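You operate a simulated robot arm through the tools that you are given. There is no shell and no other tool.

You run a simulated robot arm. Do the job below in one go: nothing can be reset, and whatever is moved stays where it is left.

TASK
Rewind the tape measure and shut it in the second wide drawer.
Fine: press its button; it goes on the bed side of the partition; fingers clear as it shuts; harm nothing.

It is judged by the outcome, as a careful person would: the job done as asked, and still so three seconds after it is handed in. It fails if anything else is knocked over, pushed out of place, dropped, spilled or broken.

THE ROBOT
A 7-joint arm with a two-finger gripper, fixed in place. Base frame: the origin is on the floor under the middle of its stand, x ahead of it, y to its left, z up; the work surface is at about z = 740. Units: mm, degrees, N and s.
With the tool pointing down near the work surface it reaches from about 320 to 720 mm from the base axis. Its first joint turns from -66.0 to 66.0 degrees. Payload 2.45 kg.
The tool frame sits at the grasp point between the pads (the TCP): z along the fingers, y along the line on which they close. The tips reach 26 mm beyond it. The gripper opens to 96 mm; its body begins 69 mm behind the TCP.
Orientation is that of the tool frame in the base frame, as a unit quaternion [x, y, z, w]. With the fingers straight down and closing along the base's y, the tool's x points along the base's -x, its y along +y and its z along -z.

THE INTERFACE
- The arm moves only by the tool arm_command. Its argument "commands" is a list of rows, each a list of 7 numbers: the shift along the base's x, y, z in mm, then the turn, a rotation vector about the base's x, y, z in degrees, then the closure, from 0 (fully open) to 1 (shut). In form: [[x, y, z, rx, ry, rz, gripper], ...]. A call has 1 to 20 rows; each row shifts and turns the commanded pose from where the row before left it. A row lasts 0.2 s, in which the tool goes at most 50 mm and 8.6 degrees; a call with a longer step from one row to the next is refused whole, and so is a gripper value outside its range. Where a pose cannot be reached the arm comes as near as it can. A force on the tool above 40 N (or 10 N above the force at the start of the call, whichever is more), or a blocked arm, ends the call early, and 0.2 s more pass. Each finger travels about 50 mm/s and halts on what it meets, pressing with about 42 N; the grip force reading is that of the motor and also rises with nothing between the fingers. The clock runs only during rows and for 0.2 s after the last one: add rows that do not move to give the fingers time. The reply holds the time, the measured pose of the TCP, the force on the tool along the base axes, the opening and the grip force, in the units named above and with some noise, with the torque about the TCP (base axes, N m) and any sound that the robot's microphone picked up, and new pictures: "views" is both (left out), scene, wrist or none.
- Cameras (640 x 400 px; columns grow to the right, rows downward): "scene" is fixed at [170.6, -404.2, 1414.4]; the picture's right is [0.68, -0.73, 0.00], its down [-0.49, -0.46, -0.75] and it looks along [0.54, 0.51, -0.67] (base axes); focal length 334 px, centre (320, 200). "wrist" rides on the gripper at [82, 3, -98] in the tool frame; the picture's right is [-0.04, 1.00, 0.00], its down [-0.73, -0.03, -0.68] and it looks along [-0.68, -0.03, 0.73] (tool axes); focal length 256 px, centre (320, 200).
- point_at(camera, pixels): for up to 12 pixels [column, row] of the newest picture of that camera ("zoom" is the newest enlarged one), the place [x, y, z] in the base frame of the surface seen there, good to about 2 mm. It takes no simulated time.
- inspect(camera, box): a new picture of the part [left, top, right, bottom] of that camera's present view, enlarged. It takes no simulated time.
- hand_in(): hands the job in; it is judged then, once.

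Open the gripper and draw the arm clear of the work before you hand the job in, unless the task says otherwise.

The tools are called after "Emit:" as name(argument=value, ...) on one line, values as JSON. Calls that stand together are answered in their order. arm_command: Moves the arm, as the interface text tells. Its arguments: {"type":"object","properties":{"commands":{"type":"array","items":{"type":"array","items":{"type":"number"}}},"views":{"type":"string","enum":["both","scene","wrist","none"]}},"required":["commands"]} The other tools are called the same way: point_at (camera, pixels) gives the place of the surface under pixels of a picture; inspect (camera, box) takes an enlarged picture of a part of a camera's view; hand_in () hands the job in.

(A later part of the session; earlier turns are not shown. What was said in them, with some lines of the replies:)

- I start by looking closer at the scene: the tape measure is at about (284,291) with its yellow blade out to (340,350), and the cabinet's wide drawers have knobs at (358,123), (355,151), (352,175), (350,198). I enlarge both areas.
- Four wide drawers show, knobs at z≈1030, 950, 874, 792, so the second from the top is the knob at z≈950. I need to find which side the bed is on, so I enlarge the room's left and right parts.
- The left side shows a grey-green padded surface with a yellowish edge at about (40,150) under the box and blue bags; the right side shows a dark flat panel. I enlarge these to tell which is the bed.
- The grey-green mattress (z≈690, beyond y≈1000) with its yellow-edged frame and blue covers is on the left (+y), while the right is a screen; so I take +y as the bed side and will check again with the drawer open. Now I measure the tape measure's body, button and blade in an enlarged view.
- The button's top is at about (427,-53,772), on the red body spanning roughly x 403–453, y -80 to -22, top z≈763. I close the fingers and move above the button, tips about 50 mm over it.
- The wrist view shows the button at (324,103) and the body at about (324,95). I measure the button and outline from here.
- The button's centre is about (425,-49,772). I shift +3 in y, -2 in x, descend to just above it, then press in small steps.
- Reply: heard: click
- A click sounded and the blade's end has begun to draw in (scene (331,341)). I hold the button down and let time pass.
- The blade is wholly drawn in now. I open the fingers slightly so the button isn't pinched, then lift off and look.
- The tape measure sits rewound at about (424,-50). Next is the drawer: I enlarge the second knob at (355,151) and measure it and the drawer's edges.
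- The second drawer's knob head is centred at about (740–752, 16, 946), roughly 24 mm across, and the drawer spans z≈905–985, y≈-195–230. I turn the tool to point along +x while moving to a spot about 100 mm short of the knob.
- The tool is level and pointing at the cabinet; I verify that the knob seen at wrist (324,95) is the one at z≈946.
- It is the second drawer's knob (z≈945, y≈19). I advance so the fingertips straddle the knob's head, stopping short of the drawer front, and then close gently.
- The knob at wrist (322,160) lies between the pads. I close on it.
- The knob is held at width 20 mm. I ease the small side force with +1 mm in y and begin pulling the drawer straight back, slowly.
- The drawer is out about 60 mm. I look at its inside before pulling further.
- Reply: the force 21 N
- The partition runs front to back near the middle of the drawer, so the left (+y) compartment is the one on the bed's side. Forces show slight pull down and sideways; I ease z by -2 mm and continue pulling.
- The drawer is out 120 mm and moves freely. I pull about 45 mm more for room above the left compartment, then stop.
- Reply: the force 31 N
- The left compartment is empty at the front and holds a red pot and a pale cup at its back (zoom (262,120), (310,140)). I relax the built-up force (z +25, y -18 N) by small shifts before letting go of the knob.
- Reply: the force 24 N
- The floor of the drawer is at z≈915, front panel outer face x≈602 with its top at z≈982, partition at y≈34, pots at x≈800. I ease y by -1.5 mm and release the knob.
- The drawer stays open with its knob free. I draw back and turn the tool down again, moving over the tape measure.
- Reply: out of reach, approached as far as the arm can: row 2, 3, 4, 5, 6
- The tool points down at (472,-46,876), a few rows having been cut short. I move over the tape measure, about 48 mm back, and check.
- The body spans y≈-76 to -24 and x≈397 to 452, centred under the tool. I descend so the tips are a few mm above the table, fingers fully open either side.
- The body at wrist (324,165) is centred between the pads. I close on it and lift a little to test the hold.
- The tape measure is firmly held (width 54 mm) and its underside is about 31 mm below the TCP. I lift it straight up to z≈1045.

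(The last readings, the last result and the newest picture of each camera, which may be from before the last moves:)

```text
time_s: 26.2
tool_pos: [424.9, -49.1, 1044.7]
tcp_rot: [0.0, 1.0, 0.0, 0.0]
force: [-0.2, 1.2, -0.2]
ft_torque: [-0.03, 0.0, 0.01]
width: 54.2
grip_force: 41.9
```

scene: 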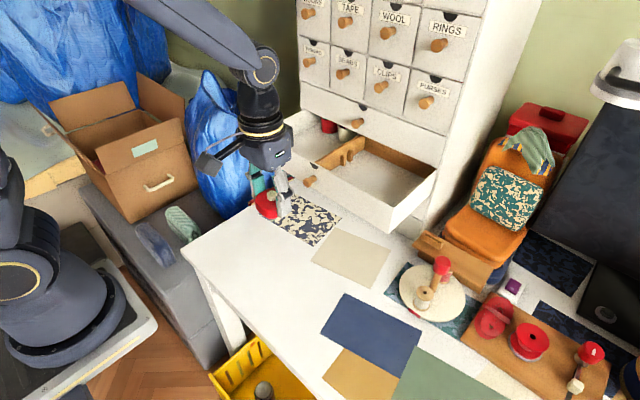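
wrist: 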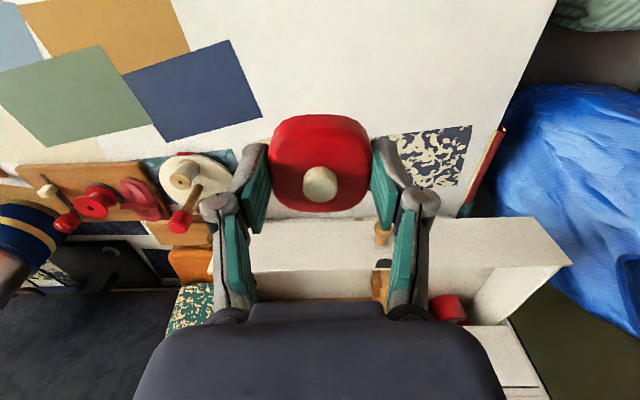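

The lift is clean. With the arm out of the way, I take another look at the left of the room to be sure that is the bed.

Emit:
inspect(camera="scene", box=[0, 0, 240, 260])

Emit:
inspect(camera="scene", box=[250, 90, 450, 230])

```text
1.54 times, centred on (120, 130) of scene
```

zoom: 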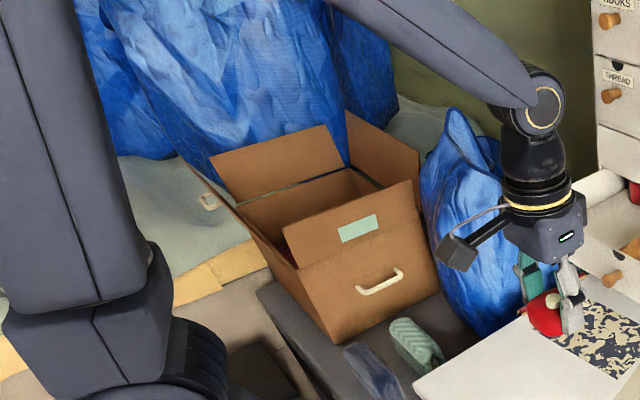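

```text
2.86 times, centred on (350, 160) of scene
```

zoom: 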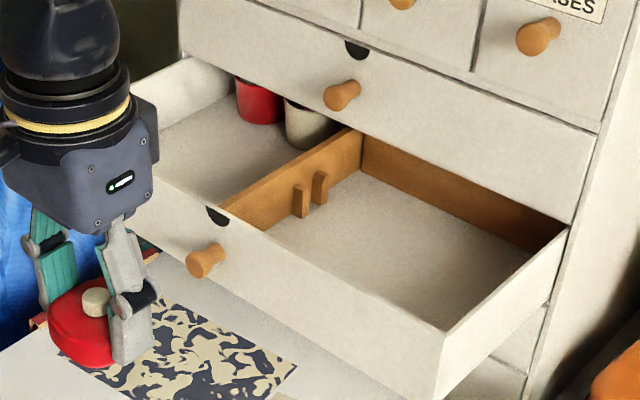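

The mattress with its wooden frame, piled with blue sacks, is on the left (+y), so the left compartment it is. I carry the tape measure over the drawer to about (660,130), keeping its underside above the drawer front (z 982).

Emit:
arm_command(commands=[[10, 18, 5, 0, 0, 0, 1], [20, 25, 0, 0, 0, 0, 1], [25, 25, 0, 0, 0, 0, 1], [25, 25, 0, 0, 0, 0, 1], [25, 25, 0, 0, 0, 0, 1], [25, 25, 0, 0, 0, 0, 1], [25, 20, 0, 0, 0, 0, 1], [25, 16, 0, 0, 0, 0, 1], [25, 0, 0, 0, 0, 0, 1], [20, 0, 0, 0, 0, 0, 1], [10, 0, 0, 0, 0, 0, 1], [0, 0, 0, 0, 0, 0, 1]])

Emit:
inspect(camera="scene", box=[200, 60, 400, 210])

```text
time_s: 28.8
tool_pos: [660.0, 130.2, 1047.6]
tcp_rot: [0.0, 1.0, 0.001, 0.0]
force: [0.4, 0.2, -1.6]
ft_torque: [0.0, 0.01, 0.02]
width: 54.0
grip_force: 42.3
```

scene: 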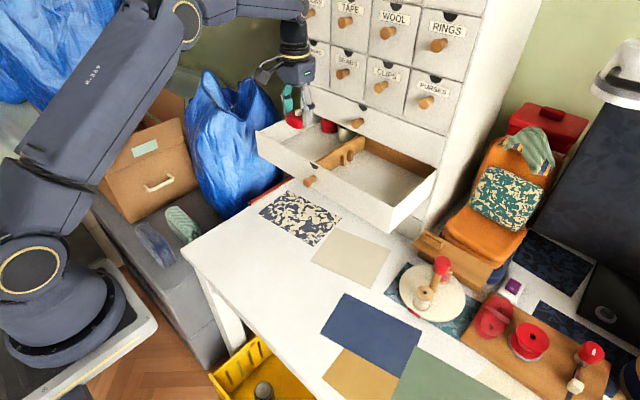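
wrist: 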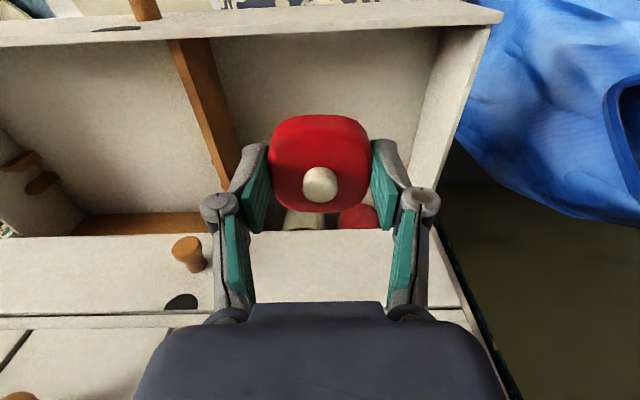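

```text
2.67 times, centred on (300, 135) of scene
```

zoom: 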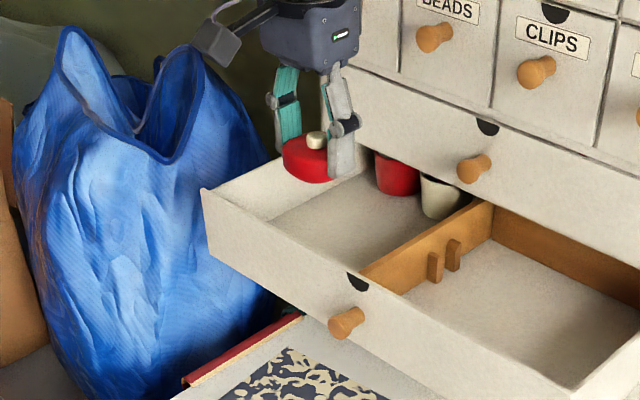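

The tape measure hangs above the left compartment. I measure the walls, partition and pots from the wrist view to confirm clearances before lowering.

Emit:
point_at(camera="wrist", pixels=[[205, 120], [225, 60], [330, 38], [430, 120], [360, 215], [300, 220], [330, 80], [250, 120], [465, 60], [190, 250], [320, 20], [400, 110]])

```text
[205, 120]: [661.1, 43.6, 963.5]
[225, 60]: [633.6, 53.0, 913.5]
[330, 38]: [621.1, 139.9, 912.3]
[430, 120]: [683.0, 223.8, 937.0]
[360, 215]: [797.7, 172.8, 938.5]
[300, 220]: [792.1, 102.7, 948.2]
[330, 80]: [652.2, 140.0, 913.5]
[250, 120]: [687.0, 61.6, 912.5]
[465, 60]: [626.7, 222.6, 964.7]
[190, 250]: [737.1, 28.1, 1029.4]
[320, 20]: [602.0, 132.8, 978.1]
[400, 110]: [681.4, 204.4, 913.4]
```

Floor z≈913, free space x 615–790 and y 50–220, so the spot is clear all round. I lower the tape measure to just above the floor, then the last few mm slowly.

Emit:
arm_command(commands=[[0, 0, -25, 0, 0, 0, 1], [0, 0, -25, 0, 0, 0, 1], [0, 0, -25, 0, 0, 0, 1], [0, 0, -15, 0, 0, 0, 1], [0, 0, -6, 0, 0, 0, 1], [0, 0, -3, 0, 0, 0, 1], [0, 0, -2, 0, 0, 0, 1], [0, 0, 0, 0, 0, 0, 1]])

```text
time_s: 30.6
tool_pos: [659.3, 129.6, 948.1]
tcp_rot: [0.0, 1.0, 0.0, -0.001]
force: [0.1, 0.3, -0.4]
ft_torque: [0.02, -0.03, 0.01]
width: 53.9
grip_force: 41.5
```

scene: 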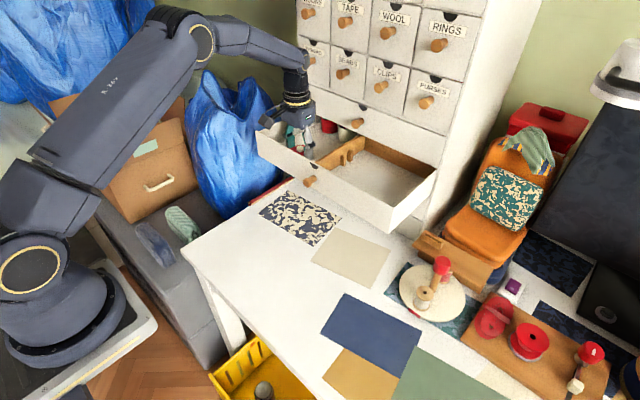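
wrist: 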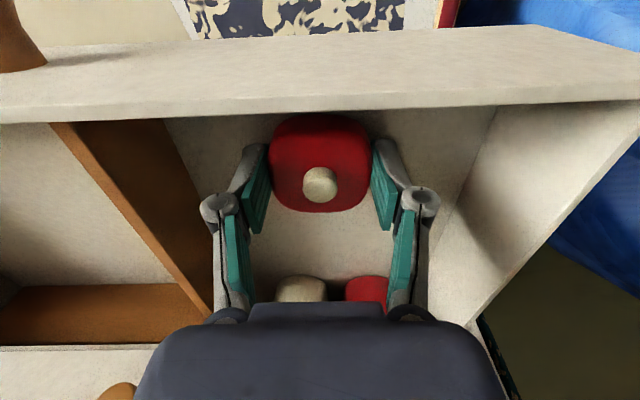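

No contact force yet at z≈948. I lower in 1 mm steps until it touches.

Emit:
arm_command(commands=[[0, 0, -1.5, 0, 0, 0, 1], [0, 0, -1, 0, 0, 0, 1], [0, 0, -1, 0, 0, 0, 1], [0, 0, 0, 0, 0, 0, 1]], views="none")

```text
time_s: 31.6
tool_pos: [660.0, 127.8, 944.7]
tcp_rot: [0.0, 1.0, -0.001, 0.002]
force: [0.0, -1.2, 5.2]
ft_torque: [-0.08, -0.02, -0.03]
width: 54.1
grip_force: 41.7
```

A contact force of about 5 N shows it is resting on the drawer's floor. I open the fingers modestly and rise straight up.

Emit:
arm_command(commands=[[0, 0, 0, 0, 0, 0, 0.38], [0, 0, 0, 0, 0, 0, 0.3], [0, 0, 0, 0, 0, 0, 0.22], [0, 0, 0, 0, 0, 0, 0.22], [0, 0, 10, 0, 0, 0, 0.22], [0, 0, 25, 0, 0, 0, 0.22], [0, 0, 30, 0, 0, 0, 0.22], [0, 0, 30, 0, 0, 0, 0.22]])

Emit:
inspect(camera="scene", box=[240, 80, 440, 220])

```text
time_s: 33.4
tool_pos: [657.9, 132.5, 1038.2]
tcp_rot: [0.0, 1.0, 0.001, 0.0]
force: [0.6, 0.1, -0.1]
ft_torque: [-0.01, -0.01, -0.01]
width: 75.2
grip_force: 0.1
```

scene: 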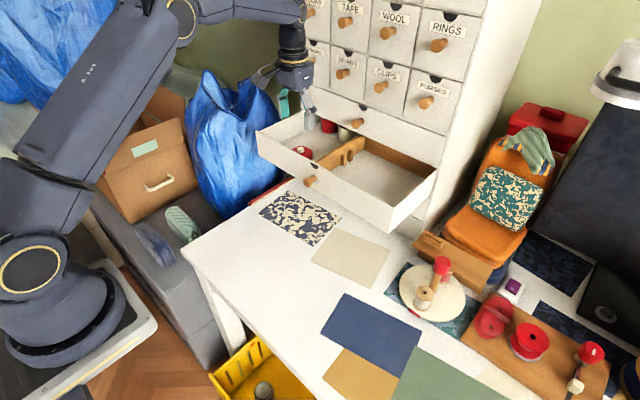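
wrist: 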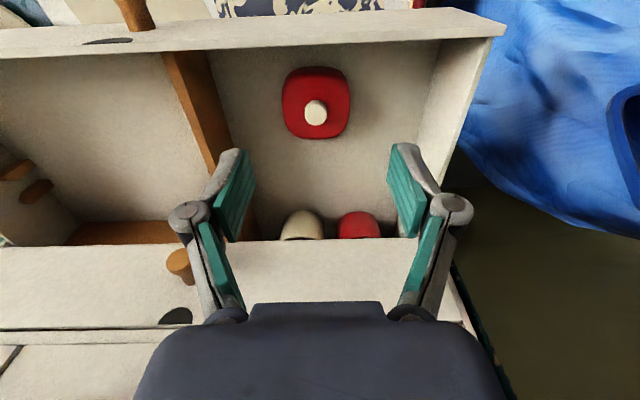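

```text
2.86 times, centred on (340, 150) of scene
```

zoom: 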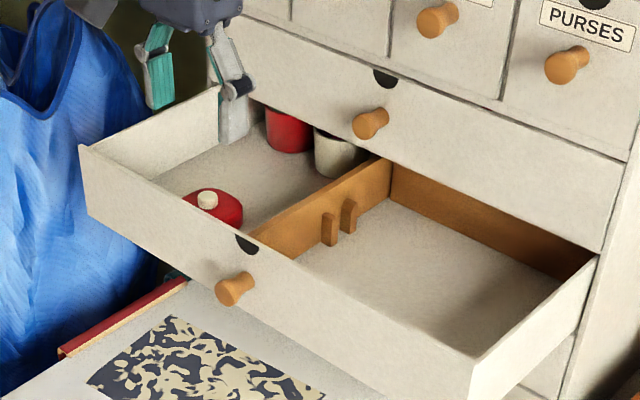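

The tape measure rests upright in the left compartment (zoom (212,203)), clear of the pots and partition. I draw the arm back out in front of the drawer at the same height and shut the fingers.

Emit:
arm_command(commands=[[-10, -5, 8, 0, 0, 0, 0.22], [-25, -14, 0, 0, 0, 0, 0.22], [-28, -14, 0, 0, 0, 0, 0.22], [-30, -14, 0, 0, 0, 0, 0.22], [-30, -14, 0, 0, 0, 0, 0.22], [-30, -14, 0, 0, 0, 0, 0.5], [-30, -14, 0, 0, 0, 0, 1], [-30, -14, 0, 0, 0, 0, 1], [0, -10, 0, 0, 0, 0, 1], [0, 0, 0, 0, 0, 0, 1]])

```text
time_s: 35.6
tool_pos: [446.7, 16.2, 1047.7]
tcp_rot: [0.0, 1.0, 0.0, 0.001]
force: [-1.1, -0.5, -0.4]
ft_torque: [0.0, -0.02, -0.02]
width: 0.0
grip_force: 28.4
```

scene: 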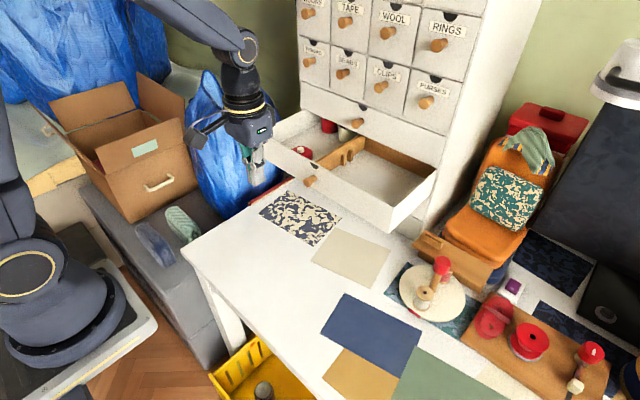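
wrist: 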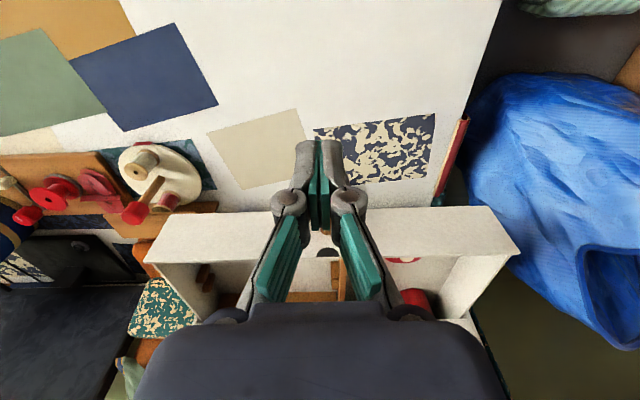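

The fingers are shut and the arm is clear in front. I check where the knob's end is now (scene (309,181)).

Emit:
point_at(camera="scene", pixels=[[309, 181], [307, 184], [312, 180], [270, 150], [330, 190], [302, 150]])

Emit:
arm_command(commands=[[6, 0.2, -8, 0, -7.5, 0, 1], [6, 0.2, -8, 0, -7.5, 0, 1], [6, 0.2, -8, 0, -7.5, 0, 1], [6, 0.2, -8, 0, -7.5, 0, 1], [6, 0.2, -9, 0, -7.5, 0, 1], [6, 0.2, -9, 0, -7.5, 0, 1], [7, 0.2, -9, 0, -7.5, 0, 1], [7, 0.2, -9, 0, -7.5, 0, 1], [7, 0.2, -9, 0, -7.5, 0, 1], [7, 0.2, -9, 0, -7.5, 0, 1], [7, 0.2, -9, 0, -7.5, 0, 1], [7, 0.2, -8, 0, -7.5, 0, 1], [0, 0, 0, 0, 0, 0, 1]])

```text
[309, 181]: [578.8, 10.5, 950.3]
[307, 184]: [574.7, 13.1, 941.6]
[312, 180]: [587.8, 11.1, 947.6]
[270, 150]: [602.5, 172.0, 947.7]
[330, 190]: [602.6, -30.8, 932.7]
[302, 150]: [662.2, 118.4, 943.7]
```

```text
time_s: 38.4
tool_pos: [554.2, 20.6, 942.8]
tcp_rot: [0.0, 0.706, 0.0, 0.708]
force: [-1.0, -0.2, 0.9]
ft_torque: [0.04, -0.01, 0.0]
width: 0.0
grip_force: 28.7
out of reach, approached as far as the arm can: row 6, 7, 8
```

scene: 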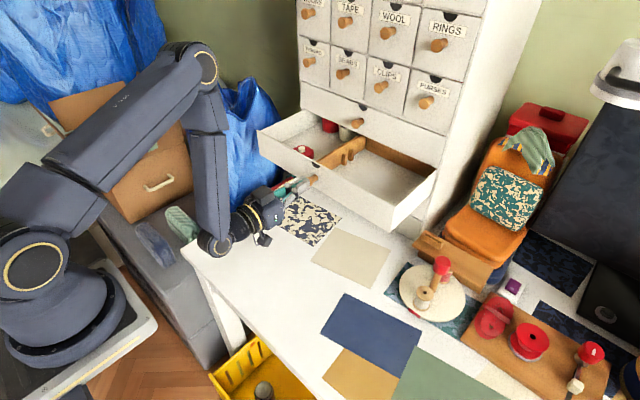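
wrist: 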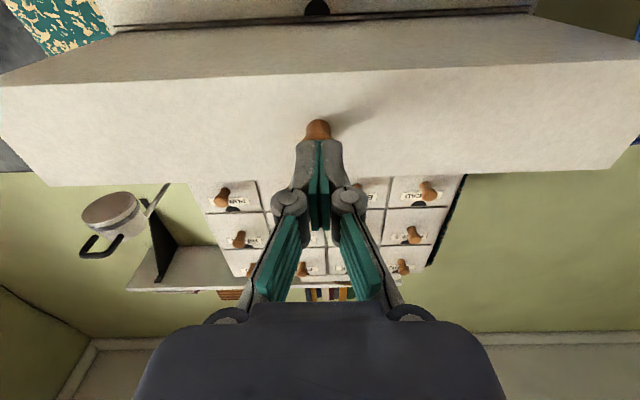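

The closed tips are just at the knob's end (wrist (318,135)), aligned with it. I push the drawer in slowly and straight, watching the force.

Emit:
arm_command(commands=[[3, -0.5, 1, 0, 0, 0, 1], [4, 0, 0, 0, 0, 0, 1], [5, 0, 0, 0, 0, 0, 1], [6, 0, 0, 0, 0, 0, 1], [6, 0, 0, 0, 0, 0, 1], [6, 0, 0, 0, 0, 0, 1], [6, 0, 0, 0, 0, 0, 1], [6, 0, 0, 0, 0, 0, 1]])

Emit:
inspect(camera="scene", box=[240, 80, 440, 220])

```text
time_s: 40.2
tool_pos: [596.4, 21.3, 945.0]
tcp_rot: [-0.001, 0.707, 0.001, 0.707]
force: [-0.5, 0.1, 0.0]
ft_torque: [-0.02, -0.03, 0.0]
width: 6.1
grip_force: 29.0
```

scene: 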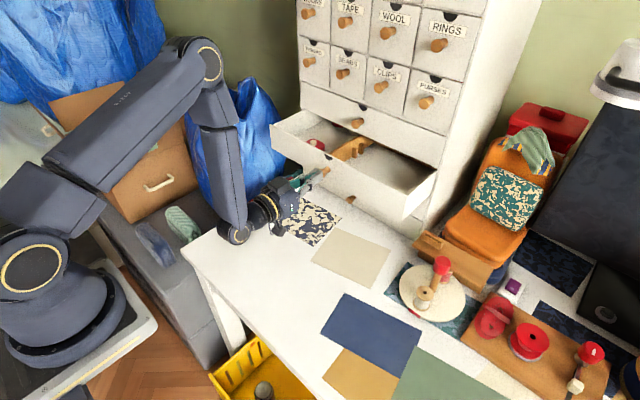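
wrist: 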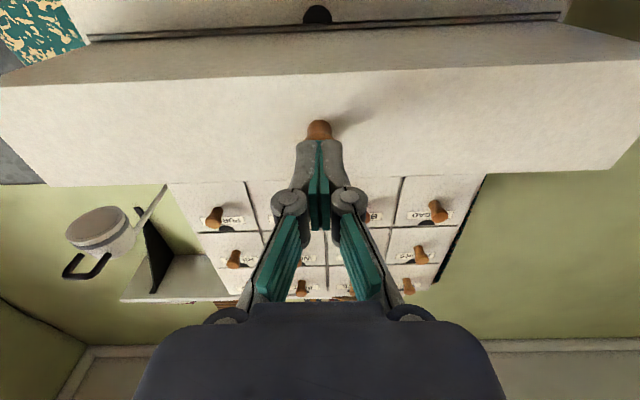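

```text
2.86 times, centred on (340, 150) of scene
```

zoom: 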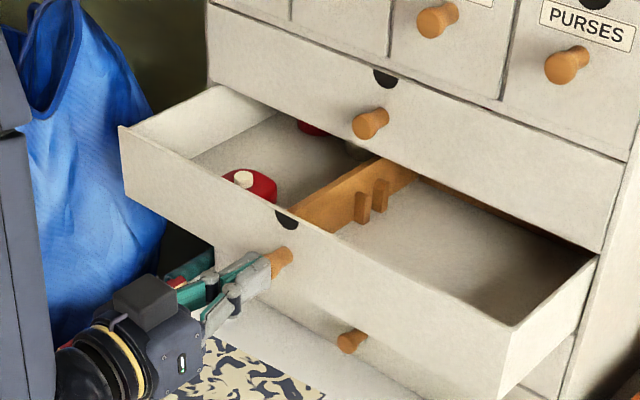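

The drawer slides in evenly, tape measure still in place and the force near zero. I keep pushing another ~98 mm.

Emit:
arm_command(commands=[[5, 0, 0, 0, 0, 0, 1], [7, 0, 0, 0, 0, 0, 1], [7, 0, 0, 0, 0, 0, 1], [7, 0, 0, 0, 0, 0, 1], [7, 0, 0, 0, 0, 0, 1], [7, 0, 0, 0, 0, 0, 1], [7, 0, 0, 0, 0, 0, 1], [7, 0, 0, 0, 0, 0, 1], [7, 0, 0, 0, 0, 0, 1], [7, 0, 0, 0, 0, 0, 1], [7, 0, 0, 0, 0, 0, 1], [7, 0, 0, 0, 0, 0, 1], [6, 0, 0, 0, 0, 0, 1], [5, 0, 0, 0, 0, 0, 1]])

Emit:
inspect(camera="scene", box=[260, 80, 460, 220])

```text
time_s: 43.2
tool_pos: [689.6, 21.1, 945.6]
tcp_rot: [0.0, 0.708, 0.0, 0.706]
force: [-0.8, 0.1, 0.1]
ft_torque: [0.0, 0.0, -0.02]
width: 5.9
grip_force: 28.4
```

scene: 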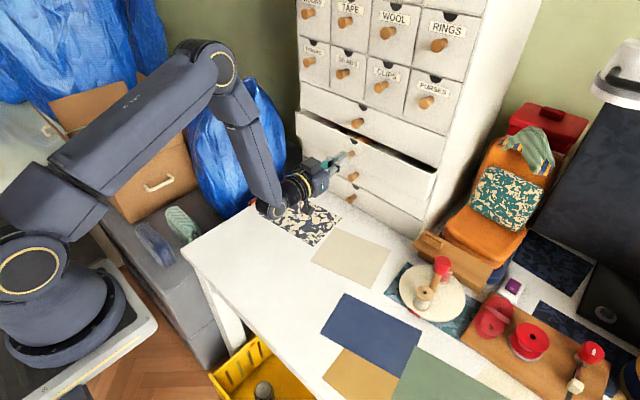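
wrist: 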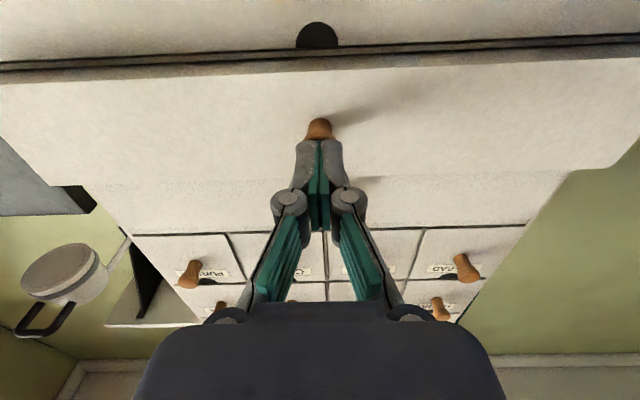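

```text
2.86 times, centred on (360, 150) of scene
```

zoom: 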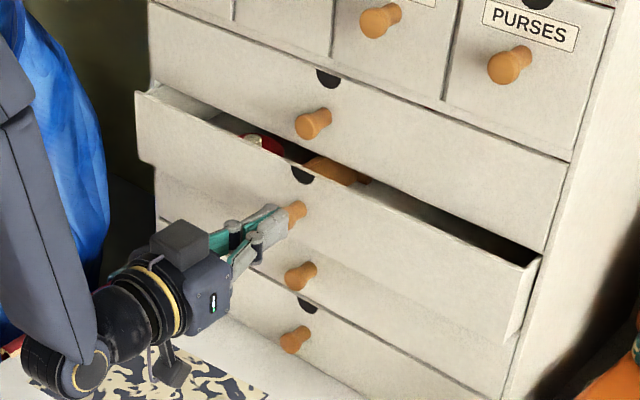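

About 25 mm remain; the gap at the top is clear of the fingers, which only touch the knob's end. I push slower until the front seats.

Emit:
arm_command(commands=[[4, 0, 0, 0, 0, 0, 1], [5, 0, 0, 0, 0, 0, 1], [5, 0, 0, 0, 0, 0, 1], [4, 0, 0, 0, 0, 0, 1], [3, 0, 0, 0, 0, 0, 1], [2, 0, 0, 0, 0, 0, 1]], views="none")

Emit:
inspect(camera="scene", box=[260, 80, 460, 220])

```text
time_s: 44.6
tool_pos: [712.5, 20.8, 945.0]
tcp_rot: [0.0, 0.707, 0.0, 0.707]
force: [0.2, -0.3, -0.4]
ft_torque: [0.02, -0.03, -0.03]
width: 0.0
grip_force: 28.4
```

```text
2.86 times, centred on (360, 150) of scene
```

zoom: 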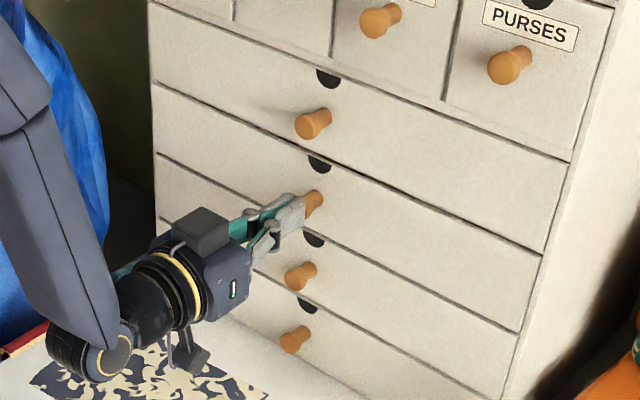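

The drawer looks flush now. I check the depth of its front against the neighbouring fronts.

Emit:
point_at(camera="zoom", pixels=[[450, 180], [430, 245], [400, 280], [180, 105], [190, 150], [200, 185], [505, 265], [350, 195], [500, 220], [480, 300]])

Emit:
arm_command(commands=[[1, 0, 0, 0, 0, 0, 1], [1, 0, 0, 0, 0, 0, 1], [0, 0, 0, 0, 0, 0, 1]])

```text
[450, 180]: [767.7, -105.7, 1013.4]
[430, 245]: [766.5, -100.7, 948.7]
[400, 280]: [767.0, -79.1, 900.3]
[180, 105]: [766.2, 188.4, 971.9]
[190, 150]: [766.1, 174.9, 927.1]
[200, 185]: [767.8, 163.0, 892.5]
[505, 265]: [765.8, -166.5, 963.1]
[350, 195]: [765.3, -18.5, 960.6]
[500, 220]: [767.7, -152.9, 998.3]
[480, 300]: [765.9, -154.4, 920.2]
```

```text
time_s: 45.4
tool_pos: [714.4, 20.6, 944.8]
tcp_rot: [0.0, 0.707, 0.0, 0.708]
force: [-10.1, -1.2, 2.8]
ft_torque: [0.0, -0.03, -0.03]
width: 6.3
grip_force: 28.5
```

scene: 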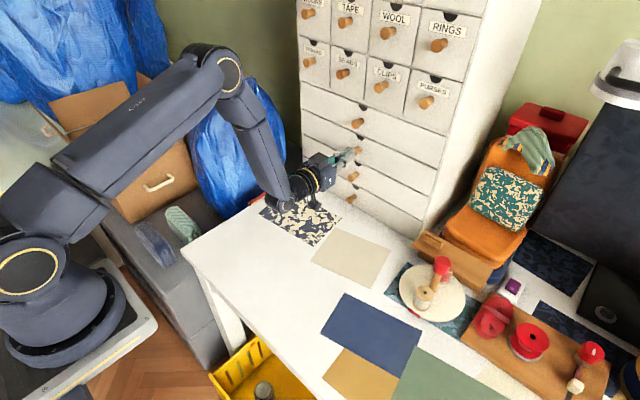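
wrist: 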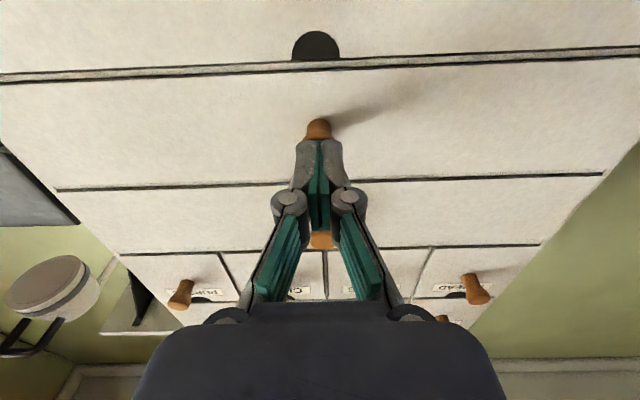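

The front is flush with its neighbours (x≈766) and pushes back with 10 N, so it is fully shut. I back straight away from the knob and then open the fingers, well clear.

Emit:
arm_command(commands=[[-4, 0, 0, 0, 0, 0, 1], [-15, 0, 0, 0, 0, 0, 1], [-30, 0, 0, 0, 0, 0, 1], [-40, 0, 0, 0, 0, 0, 0.5], [-40, 0, 20, 0, 0, 0, 0], [-20, 0, 30, 0, 0, 0, 0], [0, 0, 0, 0, 0, 0, 0]])

Emit:
inspect(camera="scene", box=[260, 80, 460, 220])

```text
time_s: 47.0
tool_pos: [561.9, 20.7, 993.8]
tcp_rot: [0.0, 0.707, 0.0, 0.707]
force: [0.2, 0.2, -0.4]
ft_torque: [0.01, -0.02, 0.01]
width: 88.4
grip_force: 0.2
```

scene: 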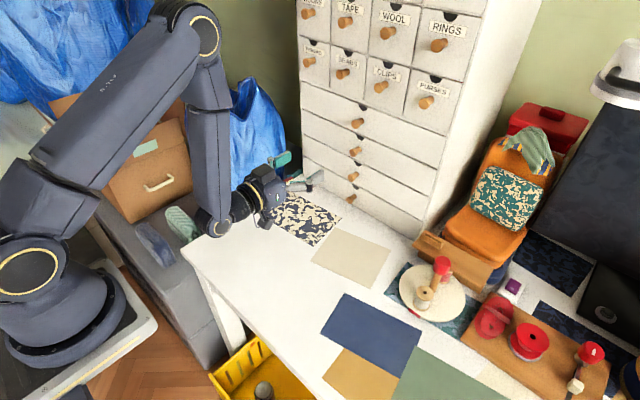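
wrist: 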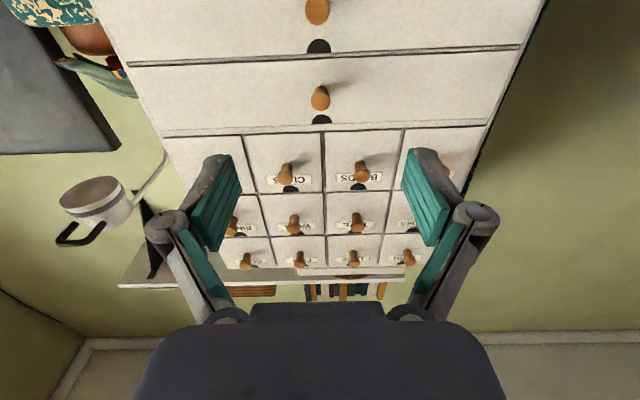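

```text
2.86 times, centred on (360, 150) of scene
```

zoom: 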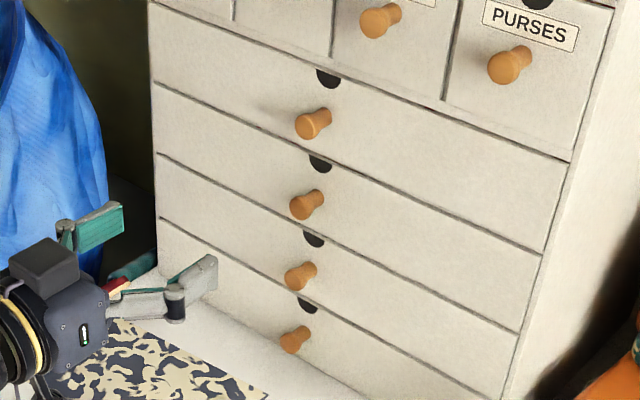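

The drawer stays shut and everything else is as it was. I raise the arm and turn the tool down again, back toward its starting place, fingers open.

Emit:
arm_command(commands=[[0, 5, 15, 0, 7.5, 0, 0], [-5, 5, 15, 0, 7.5, 0, 0], [-5, 5, 15, 0, 7.5, 0, 0], [-5, 5, 12, 0, 7.5, 0, 0], [-10, 5, 12, 0, 7.5, 0, 0], [-10, 5, 12, 0, 7.5, 0, 0], [-10, 5, 12, 0, 7.5, 0, 0], [-10, 5, 12, 0, 7.5, 0, 0], [-10, 5, 5, 0, 7.5, 0, 0], [-10, 5, 5, 0, 7.5, 0, 0], [-10, 5, 5, 0, 7.5, 0, 0], [-10, 5, 0, 0, 7.5, 0, 0], [0, 0, 0, 0, 0, 0, 0], [0, 0, 0, 0, 0, 0, 0]])

Emit:
inspect(camera="scene", box=[260, 80, 460, 220])

```text
time_s: 50.0
tool_pos: [477.0, 85.8, 1105.8]
tcp_rot: [-0.001, 0.999, 0.018, 0.037]
force: [0.0, 0.3, 0.7]
ft_torque: [-0.01, -0.02, 0.02]
width: 95.9
grip_force: 0.0
out of reach, approached as far as the arm can: row 7
```

scene: 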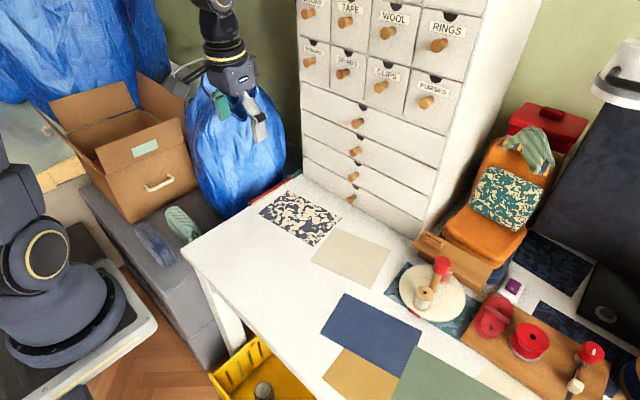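
wrist: 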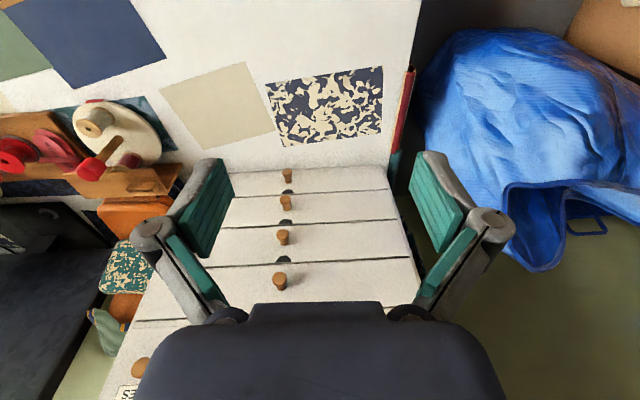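

```text
2.86 times, centred on (360, 150) of scene
```

zoom: 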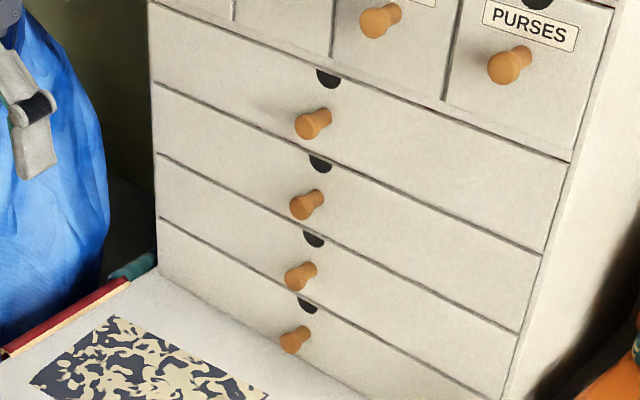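

The pictures show all the wide drawers flush, the table otherwise unchanged, and the arm clear with its gripper open. I hand the job in.

Emit:
hand_in()

```text
The job is handed in.
```

The tape measure is rewound and shut in the second wide drawer, and I have handed the job in. I don't have the verdict.

- **Rewind:** I pressed its button; it clicked and the blade drew fully in.
- **Drawer:** I counted from the top, so this is the drawer with its knob at about z = 945.
- **Side of the partition:** I set it in the left (+y) compartment, clear of the two pots at the back. I took that as the bed side because of the mattress and wooden frame I could see to the left.
- **Shutting:** I pushed the drawer in by the end of its knob, so the fingers stayed outside the gap. The front is flush with its neighbours at about x = 766 and stayed so after I backed away.
- **Everything else:** the last pictures show nothing else on the table moved. The arm is drawn back with the gripper open.
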